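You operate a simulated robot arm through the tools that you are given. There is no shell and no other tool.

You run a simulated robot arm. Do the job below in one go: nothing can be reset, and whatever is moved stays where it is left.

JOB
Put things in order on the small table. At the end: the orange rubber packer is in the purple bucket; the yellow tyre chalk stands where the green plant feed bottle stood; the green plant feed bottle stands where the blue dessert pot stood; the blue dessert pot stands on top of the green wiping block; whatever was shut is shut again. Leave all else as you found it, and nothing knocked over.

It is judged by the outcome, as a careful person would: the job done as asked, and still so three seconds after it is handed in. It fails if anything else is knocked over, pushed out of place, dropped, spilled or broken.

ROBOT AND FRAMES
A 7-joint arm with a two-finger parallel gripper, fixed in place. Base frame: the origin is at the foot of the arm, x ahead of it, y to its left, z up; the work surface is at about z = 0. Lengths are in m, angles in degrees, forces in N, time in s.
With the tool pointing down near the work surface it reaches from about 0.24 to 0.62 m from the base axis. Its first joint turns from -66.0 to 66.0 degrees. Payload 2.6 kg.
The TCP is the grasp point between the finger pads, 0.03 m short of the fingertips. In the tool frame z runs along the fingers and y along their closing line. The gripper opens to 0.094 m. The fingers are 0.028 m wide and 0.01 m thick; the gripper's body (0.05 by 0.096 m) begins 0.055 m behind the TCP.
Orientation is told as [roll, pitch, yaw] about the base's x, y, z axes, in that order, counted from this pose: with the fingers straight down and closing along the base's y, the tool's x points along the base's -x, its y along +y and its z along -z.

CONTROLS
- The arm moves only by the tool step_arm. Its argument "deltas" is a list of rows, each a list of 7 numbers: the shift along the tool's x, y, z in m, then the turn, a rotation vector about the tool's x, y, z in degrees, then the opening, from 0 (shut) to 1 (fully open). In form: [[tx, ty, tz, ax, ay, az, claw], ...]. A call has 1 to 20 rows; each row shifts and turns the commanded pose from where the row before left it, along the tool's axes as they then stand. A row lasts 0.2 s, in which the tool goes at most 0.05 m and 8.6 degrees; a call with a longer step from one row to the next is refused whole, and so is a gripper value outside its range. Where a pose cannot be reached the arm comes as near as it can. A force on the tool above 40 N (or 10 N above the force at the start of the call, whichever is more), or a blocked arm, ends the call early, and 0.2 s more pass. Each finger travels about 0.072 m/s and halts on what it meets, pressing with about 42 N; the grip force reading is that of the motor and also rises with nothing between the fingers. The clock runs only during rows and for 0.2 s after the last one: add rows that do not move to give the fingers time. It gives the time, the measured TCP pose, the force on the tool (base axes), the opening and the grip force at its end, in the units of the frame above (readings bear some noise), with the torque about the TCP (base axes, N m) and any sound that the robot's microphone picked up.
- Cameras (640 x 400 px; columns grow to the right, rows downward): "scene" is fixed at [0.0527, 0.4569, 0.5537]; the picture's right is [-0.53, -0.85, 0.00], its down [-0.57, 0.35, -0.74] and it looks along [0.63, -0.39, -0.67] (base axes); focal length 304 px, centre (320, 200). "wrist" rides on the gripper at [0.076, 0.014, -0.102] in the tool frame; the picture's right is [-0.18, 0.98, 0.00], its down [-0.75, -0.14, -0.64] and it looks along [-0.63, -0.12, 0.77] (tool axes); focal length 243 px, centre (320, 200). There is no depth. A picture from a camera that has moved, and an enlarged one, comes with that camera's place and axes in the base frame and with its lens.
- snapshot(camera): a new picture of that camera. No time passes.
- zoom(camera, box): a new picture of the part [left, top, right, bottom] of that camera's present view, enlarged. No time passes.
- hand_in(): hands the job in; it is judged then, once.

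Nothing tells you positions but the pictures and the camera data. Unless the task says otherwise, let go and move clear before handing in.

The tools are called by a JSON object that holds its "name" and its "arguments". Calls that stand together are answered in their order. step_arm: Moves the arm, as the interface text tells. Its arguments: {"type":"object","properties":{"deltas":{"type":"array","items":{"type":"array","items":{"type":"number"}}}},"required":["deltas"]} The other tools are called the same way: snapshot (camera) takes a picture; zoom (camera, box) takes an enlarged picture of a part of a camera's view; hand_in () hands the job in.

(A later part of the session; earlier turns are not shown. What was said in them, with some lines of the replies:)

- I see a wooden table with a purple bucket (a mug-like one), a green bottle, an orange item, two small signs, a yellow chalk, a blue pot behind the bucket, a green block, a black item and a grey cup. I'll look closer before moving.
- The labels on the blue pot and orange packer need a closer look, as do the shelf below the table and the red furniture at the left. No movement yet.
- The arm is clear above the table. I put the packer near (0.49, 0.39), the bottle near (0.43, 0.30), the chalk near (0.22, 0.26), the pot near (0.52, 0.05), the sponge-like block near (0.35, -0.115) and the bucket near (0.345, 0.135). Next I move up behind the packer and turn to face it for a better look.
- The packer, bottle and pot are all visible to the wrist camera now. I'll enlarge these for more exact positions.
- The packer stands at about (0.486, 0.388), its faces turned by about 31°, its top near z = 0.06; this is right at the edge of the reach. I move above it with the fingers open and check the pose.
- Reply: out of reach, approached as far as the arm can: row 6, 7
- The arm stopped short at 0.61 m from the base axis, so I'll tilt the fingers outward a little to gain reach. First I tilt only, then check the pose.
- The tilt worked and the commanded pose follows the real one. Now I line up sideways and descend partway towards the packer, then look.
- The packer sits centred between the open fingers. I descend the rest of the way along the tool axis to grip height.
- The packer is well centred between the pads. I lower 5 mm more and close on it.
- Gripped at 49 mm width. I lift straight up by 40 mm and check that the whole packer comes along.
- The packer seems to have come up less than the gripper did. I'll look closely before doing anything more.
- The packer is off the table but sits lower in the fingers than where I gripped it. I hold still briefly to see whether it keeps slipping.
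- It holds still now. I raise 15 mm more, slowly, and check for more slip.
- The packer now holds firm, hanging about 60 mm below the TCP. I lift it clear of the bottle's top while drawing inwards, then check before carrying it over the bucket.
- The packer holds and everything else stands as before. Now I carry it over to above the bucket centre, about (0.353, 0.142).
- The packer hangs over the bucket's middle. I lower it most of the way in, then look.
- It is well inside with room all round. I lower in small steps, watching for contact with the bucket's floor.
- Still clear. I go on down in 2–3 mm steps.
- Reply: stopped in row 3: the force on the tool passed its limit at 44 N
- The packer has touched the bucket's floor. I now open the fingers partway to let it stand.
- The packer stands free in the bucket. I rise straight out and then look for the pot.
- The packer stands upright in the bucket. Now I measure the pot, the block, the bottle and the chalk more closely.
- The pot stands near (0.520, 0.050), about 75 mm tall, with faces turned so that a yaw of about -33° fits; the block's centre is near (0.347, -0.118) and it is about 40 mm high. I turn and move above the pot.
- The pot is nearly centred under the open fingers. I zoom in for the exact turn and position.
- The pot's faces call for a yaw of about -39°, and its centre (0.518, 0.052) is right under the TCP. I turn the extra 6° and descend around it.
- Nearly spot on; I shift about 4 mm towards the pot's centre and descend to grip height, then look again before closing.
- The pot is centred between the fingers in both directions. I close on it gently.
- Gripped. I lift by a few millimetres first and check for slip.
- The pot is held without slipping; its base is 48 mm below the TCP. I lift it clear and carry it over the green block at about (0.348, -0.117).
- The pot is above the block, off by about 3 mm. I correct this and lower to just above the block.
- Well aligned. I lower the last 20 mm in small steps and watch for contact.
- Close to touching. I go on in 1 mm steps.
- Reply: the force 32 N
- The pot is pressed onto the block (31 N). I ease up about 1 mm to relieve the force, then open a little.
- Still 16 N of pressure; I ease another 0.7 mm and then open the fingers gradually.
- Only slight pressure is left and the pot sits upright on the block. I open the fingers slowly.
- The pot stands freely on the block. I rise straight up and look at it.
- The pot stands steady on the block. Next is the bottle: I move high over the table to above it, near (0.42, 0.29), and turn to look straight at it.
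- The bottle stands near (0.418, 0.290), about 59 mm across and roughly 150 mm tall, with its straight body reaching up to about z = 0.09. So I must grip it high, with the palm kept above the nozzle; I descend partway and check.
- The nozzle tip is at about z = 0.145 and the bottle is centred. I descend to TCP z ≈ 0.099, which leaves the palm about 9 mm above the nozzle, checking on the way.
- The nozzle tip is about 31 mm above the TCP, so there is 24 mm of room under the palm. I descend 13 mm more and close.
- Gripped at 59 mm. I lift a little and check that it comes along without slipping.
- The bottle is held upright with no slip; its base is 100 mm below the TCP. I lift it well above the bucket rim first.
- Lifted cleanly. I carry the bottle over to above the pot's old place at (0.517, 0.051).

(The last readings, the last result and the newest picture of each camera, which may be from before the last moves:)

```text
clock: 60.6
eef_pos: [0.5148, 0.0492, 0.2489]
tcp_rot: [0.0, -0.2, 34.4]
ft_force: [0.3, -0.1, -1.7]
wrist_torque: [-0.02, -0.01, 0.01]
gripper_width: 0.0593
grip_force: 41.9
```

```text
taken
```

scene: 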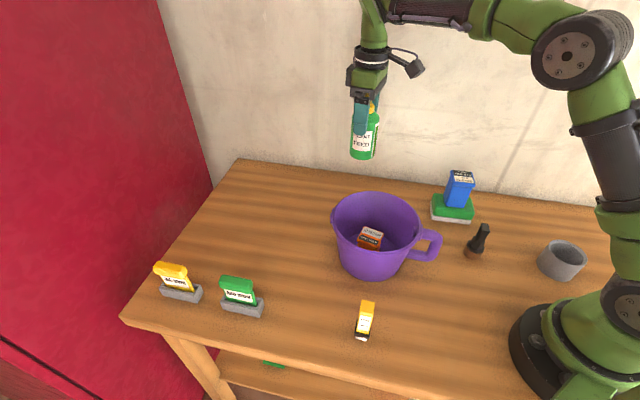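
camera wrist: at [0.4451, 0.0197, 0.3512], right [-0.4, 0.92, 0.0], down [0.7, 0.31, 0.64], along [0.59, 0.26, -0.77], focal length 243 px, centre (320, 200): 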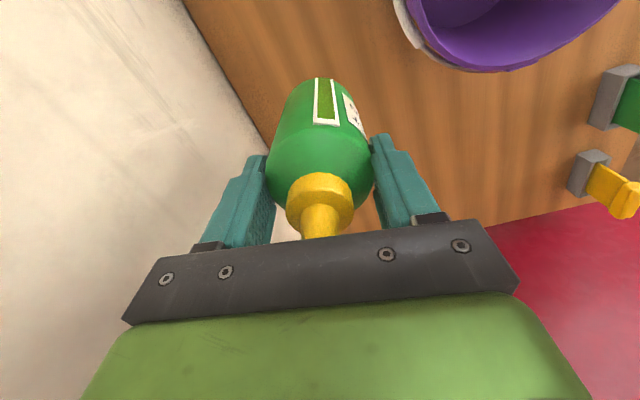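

The bottle is over the place with about 3 mm to correct. I correct and lower to about 15 mm above the table.

{"name": "step_arm", "arguments": {"deltas": [[-0.0029, 0.0004, 0.01, 0, 0, 0, 0.1], [0, 0, 0.018, 0, 0, 0, 0.1], [0, 0, 0.02, 0, 0, 0, 0.1], [0, 0, 0.02, 0, 0, 0, 0.1], [0, 0, 0.02, 0, 0, 0, 0.1], [0, 0, 0.02, 0, 0, 0, 0.1], [0, 0, 0.015, 0, 0, 0, 0.1], [0, 0, 0.01, 0, 0, 0, 0.1], [0, 0, 0, 0, 0, 0, 0.1]]}}

{"name": "snapshot", "arguments": {"camera": "wrist"}}

{"name": "zoom", "arguments": {"camera": "scene", "box": [310, 110, 450, 230]}}

```text
clock: 62.6
eef_pos: [0.5181, 0.0532, 0.1189]
tcp_rot: [-0.2, -0.1, 34.3]
ft_force: [0.2, -0.4, -2.7]
wrist_torque: [0.01, 0.02, 0.04]
gripper_width: 0.0594
grip_force: 41.7
```

```text
taken
camera wrist: at [0.4469, 0.0222, 0.2196], right [-0.4, 0.92, 0.0], down [0.7, 0.31, 0.64], along [0.59, 0.26, -0.77], focal length 243 px, centre (320, 200)
```

wrist: 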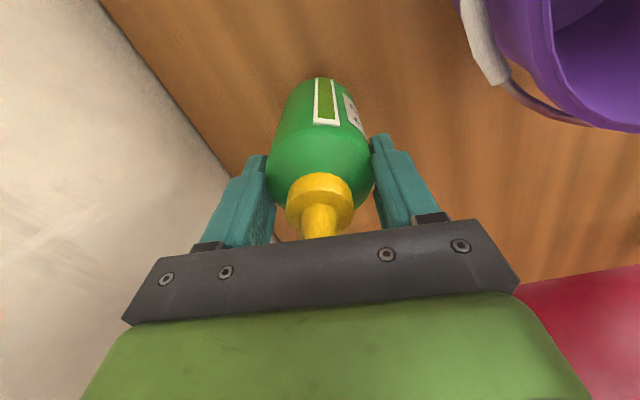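

```text
3.33 times, centred on (380, 170) of scene
camera zoom: at [0.0527, 0.4569, 0.5537], right [-0.53, -0.85, 0.0], down [-0.57, 0.35, -0.74], along [0.63, -0.39, -0.67], focal length 1013 px, centre (120, 300)
```

zoom: 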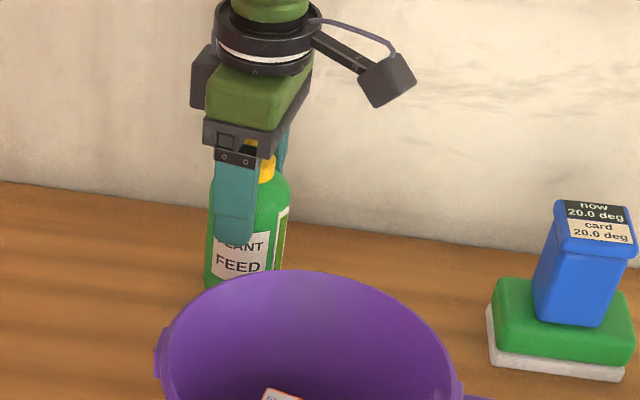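

The bottle is right over the place, about 19 mm up. I lower it to just above the table, then in 1 mm steps.

{"name": "step_arm", "arguments": {"deltas": [[0.001, -0.0005, 0.006, 0, 0, 0, 0.1], [0, 0, 0.005, 0, 0, 0, 0.1], [0, 0, 0.003, 0, 0, 0, 0.1], [0, 0, 0.001, 0, 0, 0, 0.1], [0, 0, 0, 0, 0, 0, 0.1]]}}

{"name": "zoom", "arguments": {"camera": "wrist", "box": [440, 0, 640, 125]}}

```text
clock: 63.8
eef_pos: [0.518, 0.051, 0.1027]
tcp_rot: [0.0, -0.2, 34.3]
ft_force: [-0.3, -0.1, -2.4]
wrist_torque: [-0.03, -0.04, 0.0]
gripper_width: 0.0592
grip_force: 41.6
```

```text
3.20 times, centred on (540, 62) of wrist
camera zoom: at [0.4466, 0.0197, 0.2048], right [-0.4, 0.92, 0.0], down [0.7, 0.31, 0.64], along [0.59, 0.26, -0.77], focal length 776 px, centre (-384, 640)
```

zoom: 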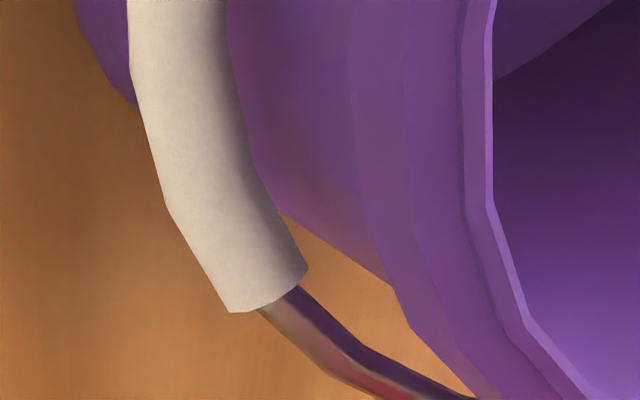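

That white thing is just the bucket's own hanging bail with a white grip. Now the last few millimetres down.

{"name": "step_arm", "arguments": {"deltas": [[0, 0, 0.001, 0, 0, 0, 0.1], [0, 0, 0.001, 0, 0, 0, 0.1], [0, 0, 0, 0, 0, 0, 0.1]]}}

```text
clock: 64.6
eef_pos: [0.5169, 0.0506, 0.1011]
tcp_rot: [0.1, -0.1, 34.3]
ft_force: [-0.8, -0.4, -2.4]
wrist_torque: [0.03, 0.02, -0.02]
gripper_width: 0.0592
grip_force: 41.8
```

{"name": "step_arm", "arguments": {"deltas": [[0, 0, 0.001, 0, 0, 0, 0.1], [0, 0, 0, 0, 0, 0, 0.1]]}}

```text
clock: 65.2
eef_pos: [0.5169, 0.0501, 0.1008]
tcp_rot: [0.0, -0.1, 34.3]
ft_force: [-1.3, -0.2, 0.2]
wrist_torque: [0.03, 0.14, 0.02]
gripper_width: 0.0591
grip_force: 42.0
```

The bottle's weight is now borne by the table. I open the fingers slowly.

{"name": "step_arm", "arguments": {"deltas": [[0, 0, 0.0004, 0, 0, 0, 0.1], [0, 0, 0, 0, 0, 0, 0.62], [0, 0, 0, 0, 0, 0, 0.66], [0, 0, 0, 0, 0, 0, 0.72], [0, 0, 0, 0, 0, 0, 0.85], [0, 0, 0, 0, 0, 0, 1], [0, 0, 0, 0, 0, 0, 1]]}}

{"name": "snapshot", "arguments": {"camera": "wrist"}}

{"name": "zoom", "arguments": {"camera": "scene", "box": [310, 110, 450, 230]}}

```text
clock: 66.8
eef_pos: [0.5173, 0.0514, 0.099]
tcp_rot: [-0.1, -0.1, 34.3]
ft_force: [-0.7, 0.2, -0.7]
wrist_torque: [0.03, -0.01, 0.0]
gripper_width: 0.0939
grip_force: 0.1
```

```text
taken
camera wrist: at [0.4474, 0.0206, 0.2009], right [-0.4, 0.92, 0.0], down [0.7, 0.31, 0.64], along [0.59, 0.26, -0.77], focal length 243 px, centre (320, 200)
```

wrist: 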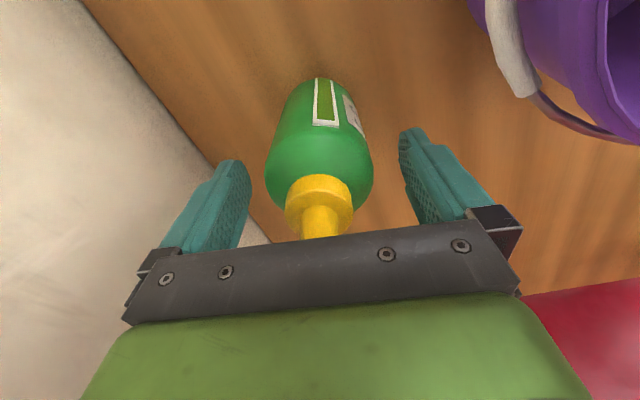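

```text
3.33 times, centred on (380, 170) of scene
camera zoom: at [0.0527, 0.4569, 0.5537], right [-0.53, -0.85, 0.0], down [-0.57, 0.35, -0.74], along [0.63, -0.39, -0.67], focal length 1013 px, centre (120, 300)
```

zoom: 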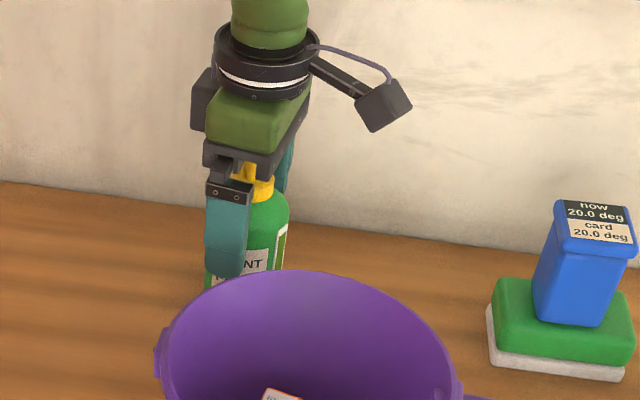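

The bottle stands free and upright. I rise straight up and check.

{"name": "step_arm", "arguments": {"deltas": [[0, 0, -0.008, 0, 0, 0, 1], [0, 0, -0.015, 0, 0, 0, 1], [0, 0, -0.02, 0, 0, 0, 1], [0, 0, -0.025, 0, 0, 0, 1], [0, 0, -0.03, 0, 0, 0, 1], [0, 0, -0.03, 0, 0, 0, 1], [0, 0, -0.03, 0, 0, 0, 1], [0, 0, -0.015, 0, 0, 0, 1], [0, 0, 0, 0, 0, 0, 1]]}}

{"name": "snapshot", "arguments": {"camera": "wrist"}}

{"name": "snapshot", "arguments": {"camera": "scene"}}

```text
clock: 68.8
eef_pos: [0.5156, 0.0498, 0.2726]
tcp_rot: [-0.1, 0.0, 34.3]
ft_force: [0.2, 0.6, 0.0]
wrist_torque: [-0.03, 0.01, 0.01]
gripper_width: 0.094
grip_force: 0.0
```

```text
taken
camera wrist: at [0.4453, 0.0195, 0.3749], right [-0.4, 0.92, 0.0], down [0.7, 0.31, 0.64], along [0.59, 0.26, -0.77], focal length 243 px, centre (320, 200)
```

wrist: 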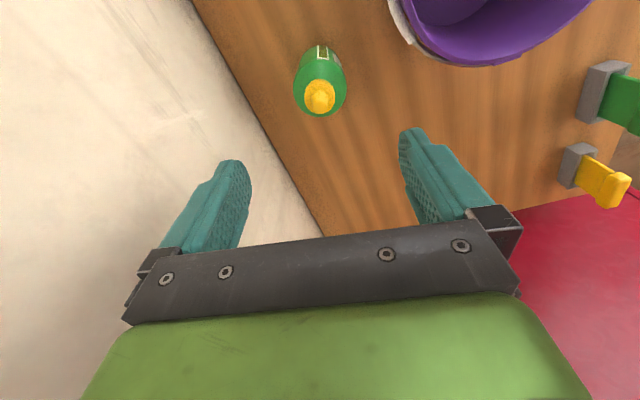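

```text
taken
```

scene: 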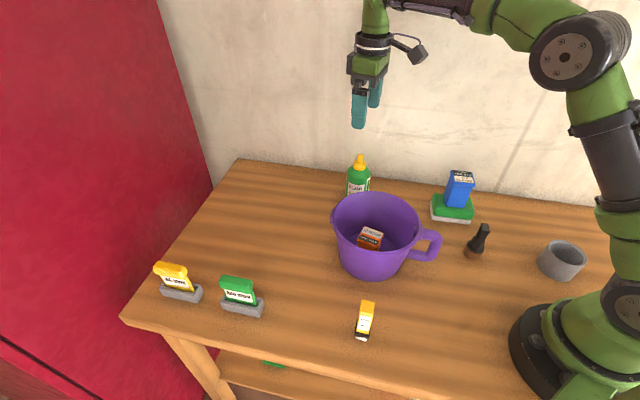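

The bottle stands where the pot was. Last is the chalk, near (0.224, 0.260), a 21 mm square stick about 95 mm tall, turned 45°; I move above it with yaw 45° to look.

{"name": "step_arm", "arguments": {"deltas": [[0.006, 0.0168, 0, 0, 0, 0, 1], [0.0122, 0.0337, 0.003, 0, 0, 0, 1], [0.0122, 0.0337, 0.003, 0, 0, 0, 1], [0.0122, 0.0337, 0.003, 0, 0, 0, 1], [0.0122, 0.0337, 0.003, 0, 0, 0, 1], [0.0122, 0.0337, 0.003, 0, 0, 0, 1], [0.0122, 0.0337, 0.003, 0, 0, 0, 1], [0.0122, 0.0337, 0.003, 0, 0, 0, 1], [0.0122, 0.0337, 0.005, 0, 0, 0, 1], [0.0122, 0.0337, 0.005, 0, 0, 0, 1], [0.006, 0.0169, 0, 0, 0, -5.35, 1], [0, 0, 0, 0, 0, -5.35, 1], [0, 0, 0, 0, 0, 0, 1]]}}

{"name": "snapshot", "arguments": {"camera": "wrist"}}

{"name": "snapshot", "arguments": {"camera": "scene"}}

```text
clock: 71.6
eef_pos: [0.2274, 0.2599, 0.2402]
tcp_rot: [-0.1, -0.2, 45.1]
ft_force: [0.0, -1.2, 0.0]
wrist_torque: [0.0, 0.01, -0.01]
gripper_width: 0.0938
grip_force: 0.1
```

```text
taken
camera wrist: at [0.1641, 0.2176, 0.3413], right [-0.57, 0.82, 0.0], down [0.63, 0.43, 0.64], along [0.53, 0.36, -0.77], focal length 243 px, centre (320, 200)
```

wrist: 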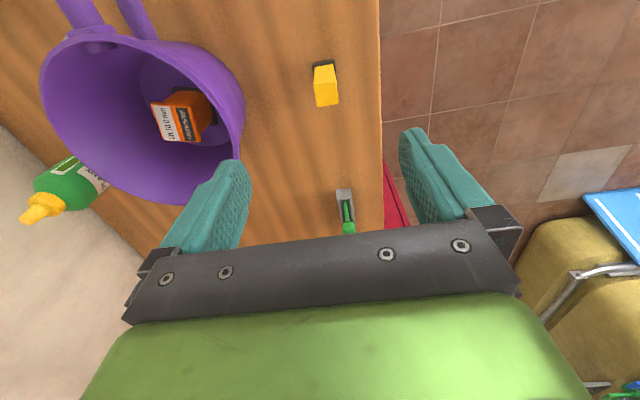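

```text
taken
```

scene: 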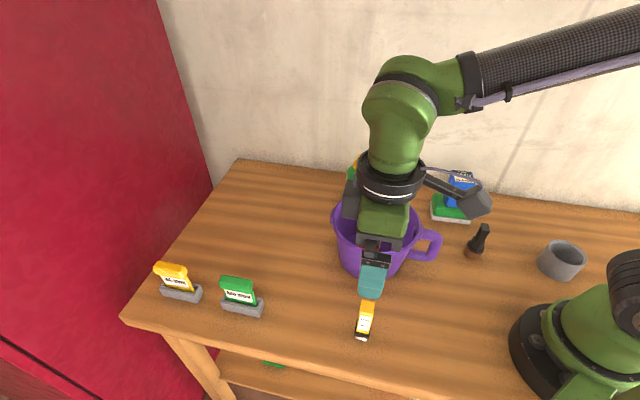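

{"name": "zoom", "arguments": {"camera": "wrist", "box": [290, 45, 360, 115]}}

{"name": "zoom", "arguments": {"camera": "scene", "box": [330, 280, 400, 350]}}

```text
5.71 times, centred on (325, 80) of wrist
camera zoom: at [0.1641, 0.2176, 0.3413], right [-0.57, 0.82, 0.0], down [0.63, 0.43, 0.64], along [0.53, 0.36, -0.77], focal length 1386 px, centre (291, 886)
```

zoom: 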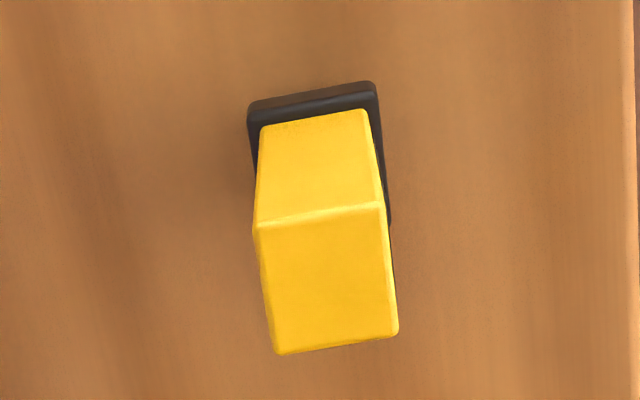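

```text
5.71 times, centred on (365, 315) of scene
camera zoom: at [0.0527, 0.4569, 0.5537], right [-0.53, -0.85, 0.0], down [-0.57, 0.35, -0.74], along [0.63, -0.39, -0.67], focal length 1736 px, centre (63, -457)
```

zoom: 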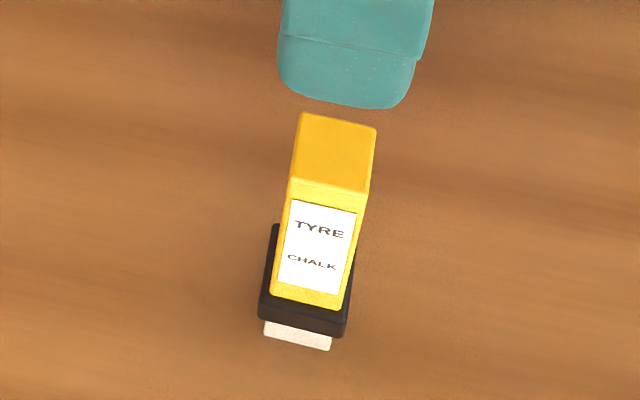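

The chalk is aligned with the fingers and about 6 mm off to the side. I correct and descend to just above it, then look.

{"name": "step_arm", "arguments": {"deltas": [[0.0036, 0.0054, 0.0, 0, 0, 0, 1], [0, 0, 0.02, 0, 0, 0, 1], [0, 0, 0.025, 0, 0, 0, 1], [0, 0, 0.025, 0, 0, 0, 1], [0, 0, 0.025, 0, 0, 0, 1], [0, 0, 0.01, 0, 0, 0, 1], [0, 0, 0, 0, 0, 0, 1]]}}

{"name": "snapshot", "arguments": {"camera": "wrist"}}

{"name": "snapshot", "arguments": {"camera": "scene"}}

```text
clock: 73.2
eef_pos: [0.219, 0.2615, 0.1336]
tcp_rot: [-0.1, -0.1, 45.0]
ft_force: [-0.4, 0.1, 0.7]
wrist_torque: [0.02, 0.02, 0.01]
gripper_width: 0.0941
grip_force: 0.1
```

```text
taken
camera wrist: at [0.1558, 0.2186, 0.2363], right [-0.57, 0.82, 0.0], down [0.63, 0.43, 0.64], along [0.53, 0.36, -0.77], focal length 243 px, centre (320, 200)
```

wrist: 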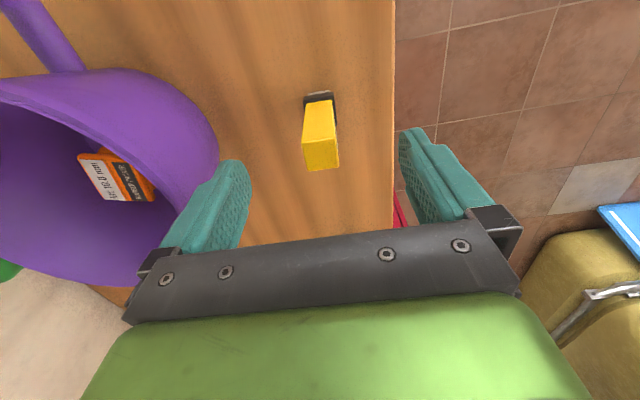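

```text
taken
```

scene: 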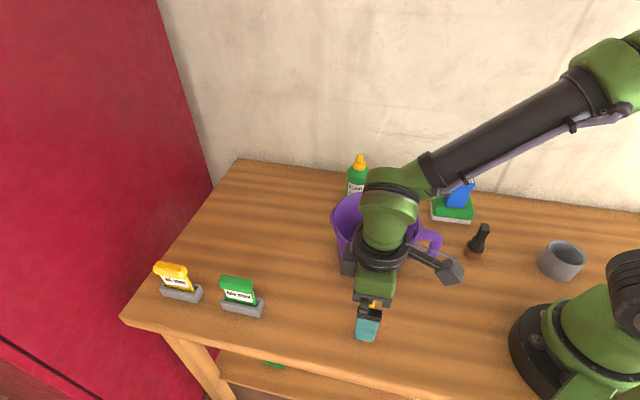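

The chalk is centred between the fingers. I descend so the pads come alongside its yellow body, above the black collar.

{"name": "step_arm", "arguments": {"deltas": [[0.0005, 0, 0.016, 0, 0, 0, 1], [0, 0, 0.016, 0, 0, 0, 1], [0, 0, 0.016, 0, 0, 0, 1], [0, 0, 0.014, 0, 0, 0, 1], [0, 0, 0, 0, 0, 0, 1]]}}

{"name": "snapshot", "arguments": {"camera": "wrist"}}

{"name": "zoom", "arguments": {"camera": "scene", "box": [310, 230, 450, 360]}}

```text
clock: 74.4
eef_pos: [0.2223, 0.2626, 0.073]
tcp_rot: [-0.1, -0.1, 45.0]
ft_force: [-0.9, -0.2, -0.9]
wrist_torque: [0.01, -0.01, 0.01]
gripper_width: 0.094
grip_force: 0.1
```

```text
taken
camera wrist: at [0.1577, 0.2188, 0.1746], right [-0.57, 0.82, 0.0], down [0.63, 0.43, 0.64], along [0.53, 0.36, -0.77], focal length 243 px, centre (320, 200)
```

wrist: 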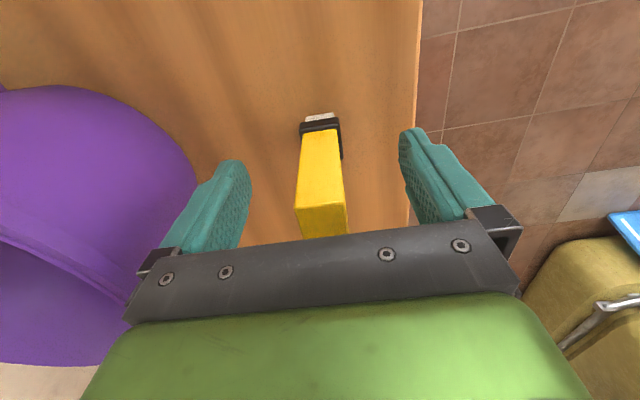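

```text
3.08 times, centred on (380, 295) of scene
camera zoom: at [0.0527, 0.4569, 0.5537], right [-0.53, -0.85, 0.0], down [-0.57, 0.35, -0.74], along [0.63, -0.39, -0.67], focal length 935 px, centre (135, -92)
```

zoom: 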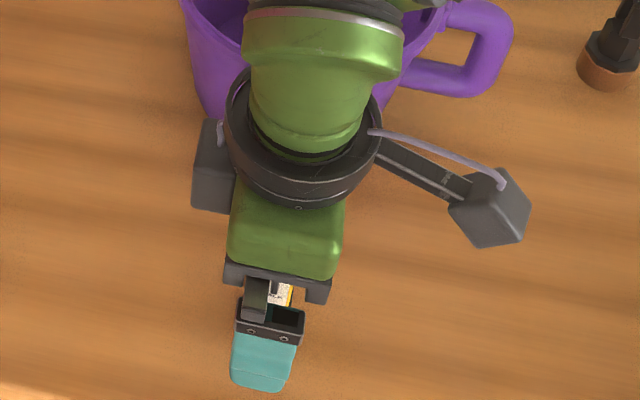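

Centred, with the pads level with the yellow body. I close on it gently.

{"name": "step_arm", "arguments": {"deltas": [[0, 0.0008, 0.003, 0, 0, 0, 1], [0, 0, 0, 0, 0, 0, 0.7], [0, 0, 0, 0, 0, 0, 0.45], [0, 0, 0, 0, 0, 0, 0.35], [0, 0, 0, 0, 0, 0, 0.28], [0, 0, 0, 0, 0, 0, 0.2], [0, 0, 0, 0, 0, 0, 0.1], [0, 0, 0, 0, 0, 0, 0.1]]}}

{"name": "snapshot", "arguments": {"camera": "wrist"}}

```text
clock: 76.2
eef_pos: [0.221, 0.2618, 0.0692]
tcp_rot: [-0.1, -0.1, 45.0]
ft_force: [0.2, 0.2, 0.0]
wrist_torque: [-0.02, -0.03, 0.0]
gripper_width: 0.0246
grip_force: 42.2
```

```text
taken
camera wrist: at [0.1576, 0.2194, 0.1716], right [-0.57, 0.82, 0.0], down [0.63, 0.43, 0.64], along [0.53, 0.36, -0.77], focal length 243 px, centre (320, 200)
```

wrist: 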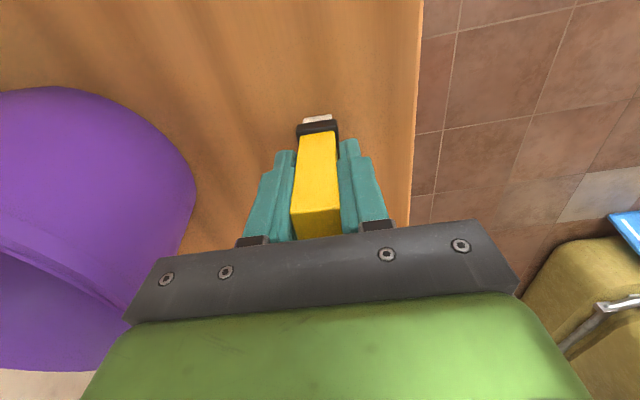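

Gripped at 25 mm. I lift a little and check that the whole chalk comes up.

{"name": "step_arm", "arguments": {"deltas": [[0, 0, -0.003, 0, 0, 0, 0.05], [0, 0, -0.006, 0, 0, 0, 0.05], [0, 0, -0.008, 0, 0, 0, 0.05], [0, 0, -0.008, 0, 0, 0, 0.05], [0, 0, 0, 0, 0, 0, 0.05]]}}

{"name": "snapshot", "arguments": {"camera": "wrist"}}

{"name": "zoom", "arguments": {"camera": "scene", "box": [310, 230, 450, 360]}}

```text
clock: 77.4
eef_pos: [0.2193, 0.2605, 0.0952]
tcp_rot: [-0.1, -0.1, 45.0]
ft_force: [-0.6, -0.4, -0.6]
wrist_torque: [-0.01, 0.0, -0.02]
gripper_width: 0.0246
grip_force: 41.5
```

```text
taken
camera wrist: at [0.1559, 0.2181, 0.1972], right [-0.57, 0.82, 0.0], down [0.63, 0.43, 0.64], along [0.53, 0.36, -0.77], focal length 243 px, centre (320, 200)
```

wrist: 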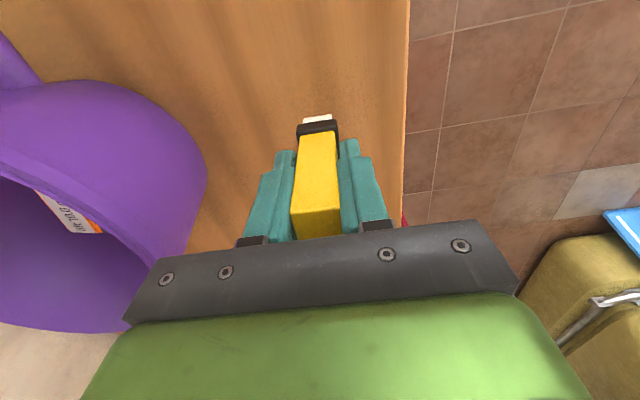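

```text
3.08 times, centred on (380, 295) of scene
camera zoom: at [0.0527, 0.4569, 0.5537], right [-0.53, -0.85, 0.0], down [-0.57, 0.35, -0.74], along [0.63, -0.39, -0.67], focal length 935 px, centre (135, -92)
```

zoom: 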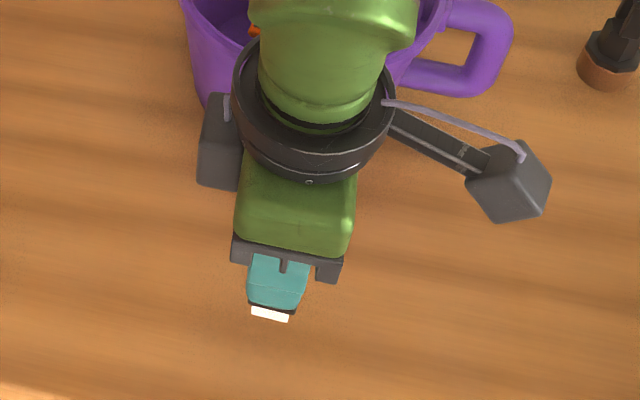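

The chalk is lifted whole, its base about 69 mm below the TCP. I raise it and carry it to above the bottle's old place at (0.4175, 0.290).

{"name": "step_arm", "arguments": {"deltas": [[0, 0, -0.015, 0, 0, 0, 0.05], [0, 0, -0.02, 0, 0, 0, 0.05], [0, 0, -0.025, 0, 0, 0, 0.05], [0, 0, -0.025, 0, 0, 0, 0.05], [0, 0, -0.025, 0, 0, 0, 0.05], [0, 0, -0.015, 0, 0, 0, 0.05], [-0.0073, -0.0054, 0, 0, 0, 0, 0.05], [-0.0146, -0.0108, 0, 0, 0, 0, 0.05], [-0.0146, -0.0108, 0, 0, 0, 0, 0.05], [-0.0146, -0.0108, 0, 0, 0, 0, 0.05], [-0.0146, -0.0108, 0, 0, 0, 0, 0.05], [-0.0146, -0.0108, 0, 0, 0, 0, 0.05], [-0.0146, -0.0108, 0, 0, 0, 0, 0.05], [-0.0146, -0.0108, 0, 0, 0, 0, 0.05], [-0.0146, -0.0108, 0, 0, 0, 0, 0.05], [-0.0146, -0.0108, 0, 0, 0, 0, 0.05], [-0.0146, -0.0108, 0, 0, 0, 0, 0.05], [-0.008, -0.0058, 0, 0, 0, 0, 0.05], [0, 0, 0, 0, 0, 0, 0.05]]}}

{"name": "snapshot", "arguments": {"camera": "wrist"}}

{"name": "snapshot", "arguments": {"camera": "scene"}}

```text
clock: 81.4
eef_pos: [0.4185, 0.2919, 0.2206]
tcp_rot: [-0.1, 0.0, 45.0]
ft_force: [-0.5, 0.4, -0.9]
wrist_torque: [0.0, 0.0, -0.01]
gripper_width: 0.0245
grip_force: 42.2
```

```text
taken
camera wrist: at [0.3553, 0.2483, 0.3222], right [-0.57, 0.82, 0.0], down [0.63, 0.43, 0.64], along [0.53, 0.36, -0.77], focal length 243 px, centre (320, 200)
```

wrist: 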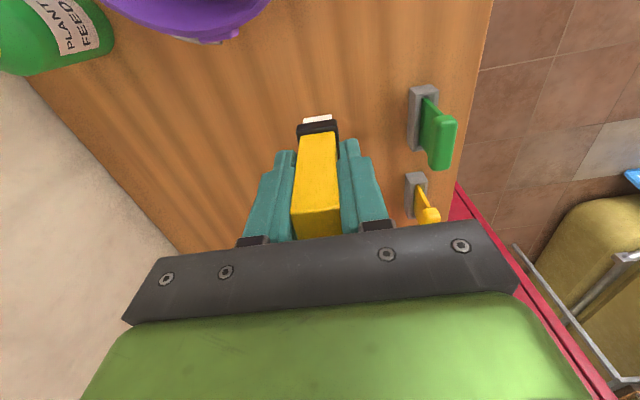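

```text
taken
```

scene: 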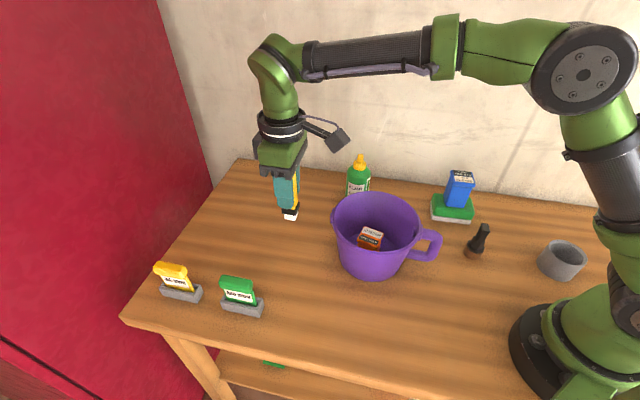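

The chalk hangs over the bottle's old place. I lower it to about 15 mm above the table.

{"name": "step_arm", "arguments": {"deltas": [[0.0015, -0.0004, 0.01, 0, 0, 0, 0.05], [0, 0, 0.02, 0, 0, 0, 0.05], [0, 0, 0.022, 0, 0, 0, 0.05], [0, 0, 0.022, 0, 0, 0, 0.05], [0, 0, 0.022, 0, 0, 0, 0.05], [0, 0, 0.02, 0, 0, 0, 0.05], [0, 0, 0.012, 0, 0, 0, 0.05], [0, 0, 0.006, 0, 0, 0, 0.05], [0, 0, 0, 0, 0, 0, 0.05]]}}

{"name": "zoom", "arguments": {"camera": "scene", "box": [230, 180, 350, 290]}}

{"name": "snapshot", "arguments": {"camera": "wrist"}}

```text
clock: 83.4
eef_pos: [0.4173, 0.2905, 0.0862]
tcp_rot: [0.0, 0.0, 45.0]
ft_force: [-0.7, -0.6, -1.1]
wrist_torque: [0.02, 0.0, 0.01]
gripper_width: 0.0245
grip_force: 41.9
```

```text
3.64 times, centred on (290, 235) of scene
camera zoom: at [0.0527, 0.4569, 0.5537], right [-0.53, -0.85, 0.0], down [-0.57, 0.35, -0.74], along [0.63, -0.39, -0.67], focal length 1105 px, centre (429, 73)
```

zoom: 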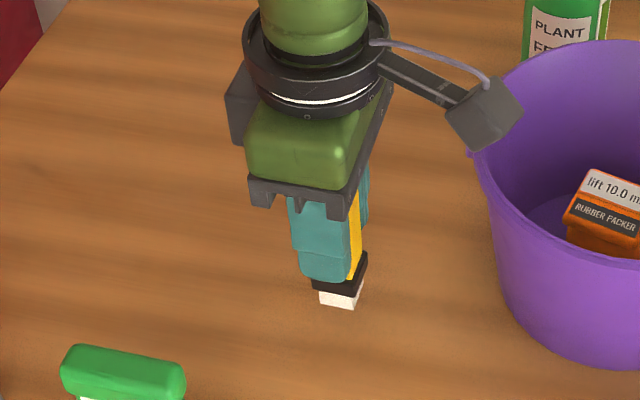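

```text
taken
camera wrist: at [0.3532, 0.2478, 0.188], right [-0.56, 0.83, 0.0], down [0.63, 0.43, 0.64], along [0.53, 0.36, -0.77], focal length 243 px, centre (320, 200)
```

wrist: 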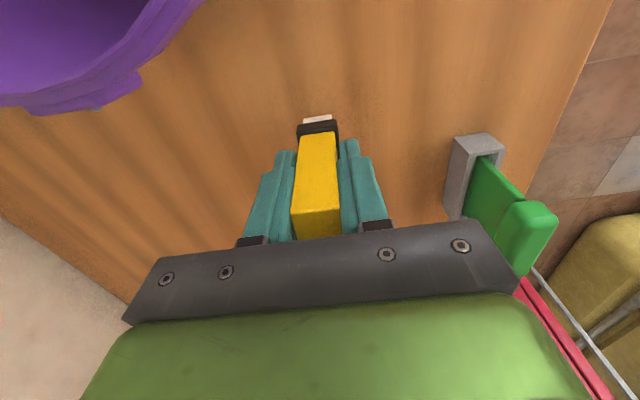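

Position is right. I lower the rest in small steps.

{"name": "step_arm", "arguments": {"deltas": [[0, 0, 0.006, 0, 0, 0, 0.05], [0, 0, 0.004, 0, 0, 0, 0.05], [0, 0, 0.002, 0, 0, 0, 0.05], [0, 0, 0.001, 0, 0, 0, 0.05], [0, 0, 0, 0, 0, 0, 0.05]]}}

```text
clock: 84.6
eef_pos: [0.4173, 0.2909, 0.0738]
tcp_rot: [-0.2, -0.1, 45.0]
ft_force: [-0.6, 0.4, -0.7]
wrist_torque: [0.0, 0.0, -0.03]
gripper_width: 0.0249
grip_force: 41.7
```

{"name": "step_arm", "arguments": {"deltas": [[0, 0, 0.001, 0, 0, 0, 0.05], [0, 0, 0.001, 0, 0, 0, 0.05], [0, 0, 0, 0, 0, 0, 0.05]]}}

```text
clock: 85.4
eef_pos: [0.4167, 0.29, 0.0723]
tcp_rot: [-0.1, -0.1, 45.0]
ft_force: [0.2, 0.0, -1.0]
wrist_torque: [0.01, 0.0, 0.01]
gripper_width: 0.0248
grip_force: 42.1
```

Still hanging free, about 2–3 mm up by reckoning. I go on at 1 mm per call-step, watching the force.

{"name": "step_arm", "arguments": {"deltas": [[0, 0, 0.001, 0, 0, 0, 0.05], [0, 0, 0, 0, 0, 0, 0.05]]}}

```text
clock: 86.0
eef_pos: [0.4166, 0.2907, 0.0699]
tcp_rot: [-0.2, -0.1, 45.0]
ft_force: [-0.7, 0.1, -0.6]
wrist_torque: [0.02, 0.02, 0.02]
gripper_width: 0.0247
grip_force: 41.8
```

{"name": "step_arm", "arguments": {"deltas": [[0, 0, 0.0008, 0, 0, 0, 0.05], [0, 0, 0, 0, 0, 0, 0.05]]}}

```text
clock: 86.6
eef_pos: [0.4178, 0.2895, 0.0702]
tcp_rot: [-0.1, -0.1, 45.0]
ft_force: [-0.2, -1.3, 4.5]
wrist_torque: [-0.07, 0.1, -0.01]
gripper_width: 0.0245
grip_force: 42.0
```

The chalk now touches the table (about 5 N). I open the fingers slowly.

{"name": "step_arm", "arguments": {"deltas": [[0, 0, 0, 0, 0, 0, 0.24], [0, 0, 0, 0, 0, 0, 0.28], [0, 0, 0, 0, 0, 0, 0.34], [0, 0, 0, 0, 0, 0, 0.45], [0, 0, 0, 0, 0, 0, 0.6], [0, 0, 0, 0, 0, 0, 0.8], [0, 0, 0, 0, 0, 0, 0.8]]}}

{"name": "snapshot", "arguments": {"camera": "wrist"}}

{"name": "zoom", "arguments": {"camera": "scene", "box": [230, 180, 350, 290]}}

```text
clock: 88.2
eef_pos: [0.4182, 0.2915, 0.0696]
tcp_rot: [-0.1, -0.1, 45.1]
ft_force: [0.0, -0.1, 0.5]
wrist_torque: [-0.02, -0.03, -0.01]
gripper_width: 0.075
grip_force: 0.0
```

```text
taken
camera wrist: at [0.3536, 0.2475, 0.1712], right [-0.57, 0.82, 0.0], down [0.63, 0.43, 0.64], along [0.53, 0.36, -0.77], focal length 243 px, centre (320, 200)
```

wrist: 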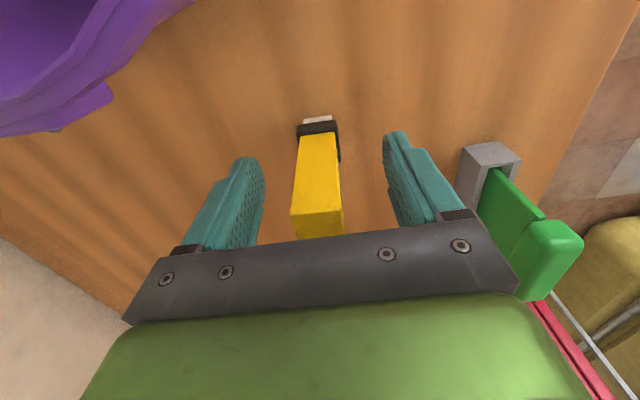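

```text
3.64 times, centred on (290, 235) of scene
camera zoom: at [0.0527, 0.4569, 0.5537], right [-0.53, -0.85, 0.0], down [-0.57, 0.35, -0.74], along [0.63, -0.39, -0.67], focal length 1105 px, centre (429, 73)
```

zoom: 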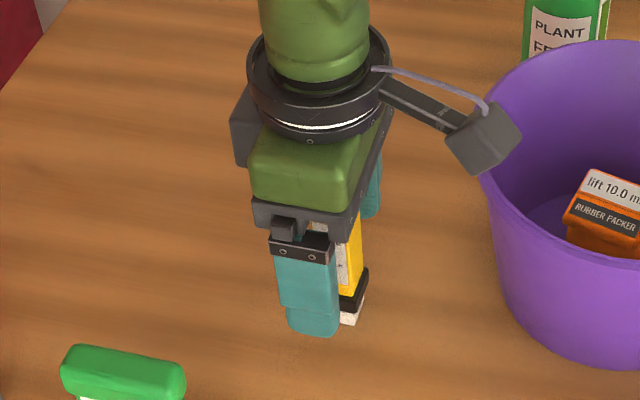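

The chalk stands free. I rise straight up and look over the whole table.

{"name": "step_arm", "arguments": {"deltas": [[0, 0, -0.008, 0, 0, 0, 0.8], [0, 0, -0.015, 0, 0, 0, 0.8], [0, 0, -0.02, 0, 0, 0, 0.8], [0, 0, -0.025, 0, 0, 0, 0.8], [0, 0, -0.03, 0, 0, 0, 0.8], [0, 0, -0.03, 0, 0, 0, 0.8], [0, 0, -0.03, 0, 0, 0, 0.8], [0, 0, -0.03, 0, 0, 0, 0.8], [0.02, 0, -0.03, 0, 0, 0, 1], [0.03, 0, -0.02, 0, 0, 0, 1], [0, 0, 0, 0, 0, 0, 1]]}}

{"name": "snapshot", "arguments": {"camera": "wrist"}}

{"name": "snapshot", "arguments": {"camera": "scene"}}

```text
clock: 90.6
eef_pos: [0.381, 0.2548, 0.3089]
tcp_rot: [0.1, 0.1, 45.0]
ft_force: [0.3, 0.9, -0.8]
wrist_torque: [0.01, -0.01, 0.0]
gripper_width: 0.0942
grip_force: 0.0
```

```text
taken
camera wrist: at [0.3179, 0.212, 0.4087], right [-0.57, 0.82, 0.0], down [0.63, 0.43, 0.64], along [0.53, 0.36, -0.77], focal length 243 px, centre (320, 200)
```

wrist: 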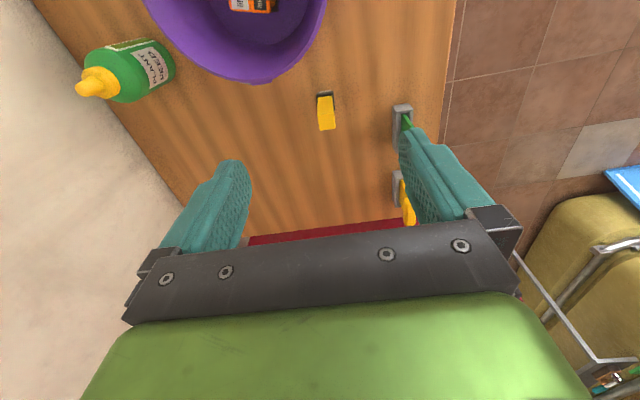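

```text
taken
```

scene: 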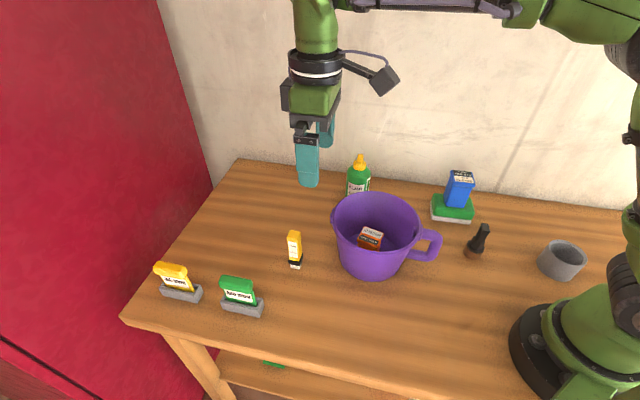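

All four moves look done; I zoom in to verify each one and that nothing else has shifted.

{"name": "zoom", "arguments": {"camera": "scene", "box": [130, 210, 330, 335]}}

{"name": "zoom", "arguments": {"camera": "scene", "box": [310, 140, 510, 290]}}

{"name": "zoom", "arguments": {"camera": "wrist", "box": [60, 0, 360, 140]}}

{"name": "zoom", "arguments": {"camera": "scene", "box": [420, 170, 640, 307]}}

```text
3.20 times, centred on (230, 272) of scene
camera zoom: at [0.0527, 0.4568, 0.5537], right [-0.53, -0.85, 0.0], down [-0.57, 0.35, -0.74], along [0.63, -0.39, -0.67], focal length 972 px, centre (608, -32)
```

zoom: 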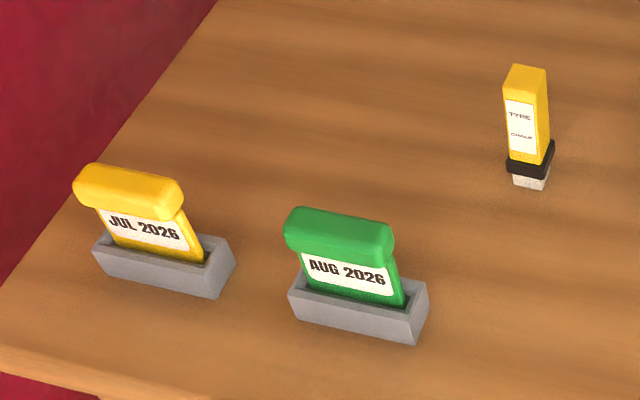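

```text
2.67 times, centred on (410, 215) of scene
camera zoom: at [0.0527, 0.4568, 0.5537], right [-0.53, -0.85, 0.0], down [-0.57, 0.35, -0.74], along [0.63, -0.39, -0.67], focal length 810 px, centre (80, 160)
```

zoom: 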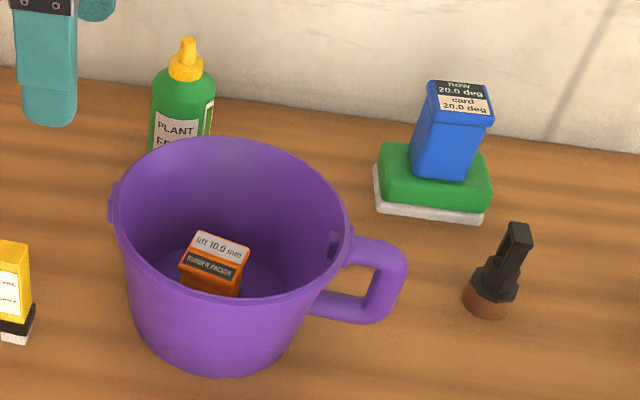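

```text
2.13 times, centred on (210, 70) of wrist
camera zoom: at [0.3179, 0.212, 0.4087], right [-0.57, 0.82, 0.0], down [0.63, 0.43, 0.64], along [0.53, 0.36, -0.77], focal length 518 px, centre (555, 477)
```

zoom: 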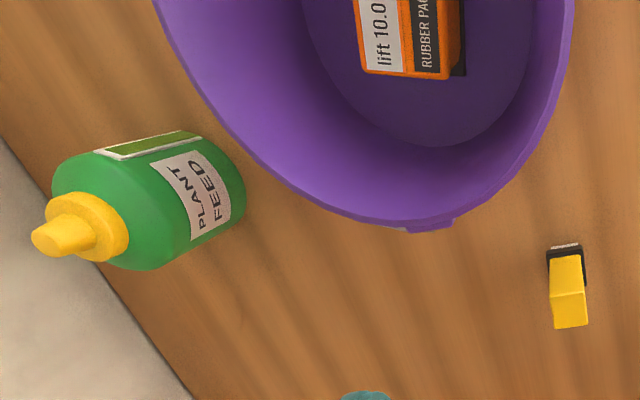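

```text
2.91 times, centred on (530, 238) of scene
camera zoom: at [0.0527, 0.4568, 0.5537], right [-0.53, -0.85, 0.0], down [-0.57, 0.35, -0.74], along [0.63, -0.39, -0.67], focal length 884 px, centre (-291, 88)
```

zoom: 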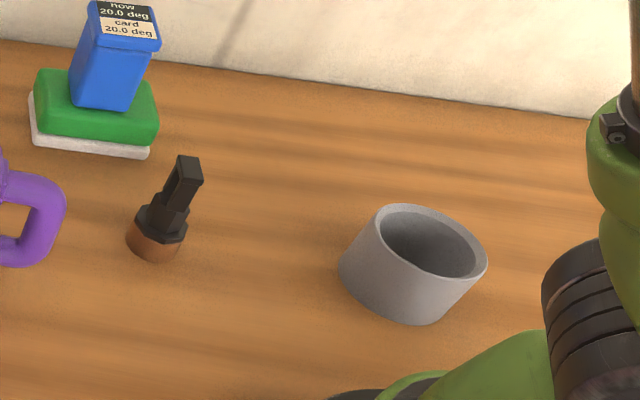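

I checked the final state in the pictures:
- **Packer:** it stands in the bucket.
- **Pot:** it stands on the green block.
- **Bottle:** it stands where the pot was.
- **Chalk:** it stands where the bottle was.
- **Everything else:** nothing else appears to have moved. I opened nothing, so there was nothing to shut again.

The gripper is open and clear, so I hand in the job.

{"name": "hand_in", "arguments": {}}

```text
The job is handed in.
```

I've handed the job in, and the last pictures showed everything in place and standing:

- **Orange rubber packer:** it stands in the purple bucket. It slipped about 20 mm in the fingers when first lifted, then held, and I set it down on the bucket's floor.
- **Blue dessert pot:** it stands on top of the green wiping block.
- **Green plant feed bottle:** it stands where the blue pot stood, within a few millimetres.
- **Yellow tyre chalk:** it stands where the bottle stood, within a few millimetres.

I saw nothing shut at the start and opened nothing, so there was nothing to shut again. Nothing was knocked over, and the other things on the table looked the same as in the first pictures. The gripper was open and clear of the table at hand-in.
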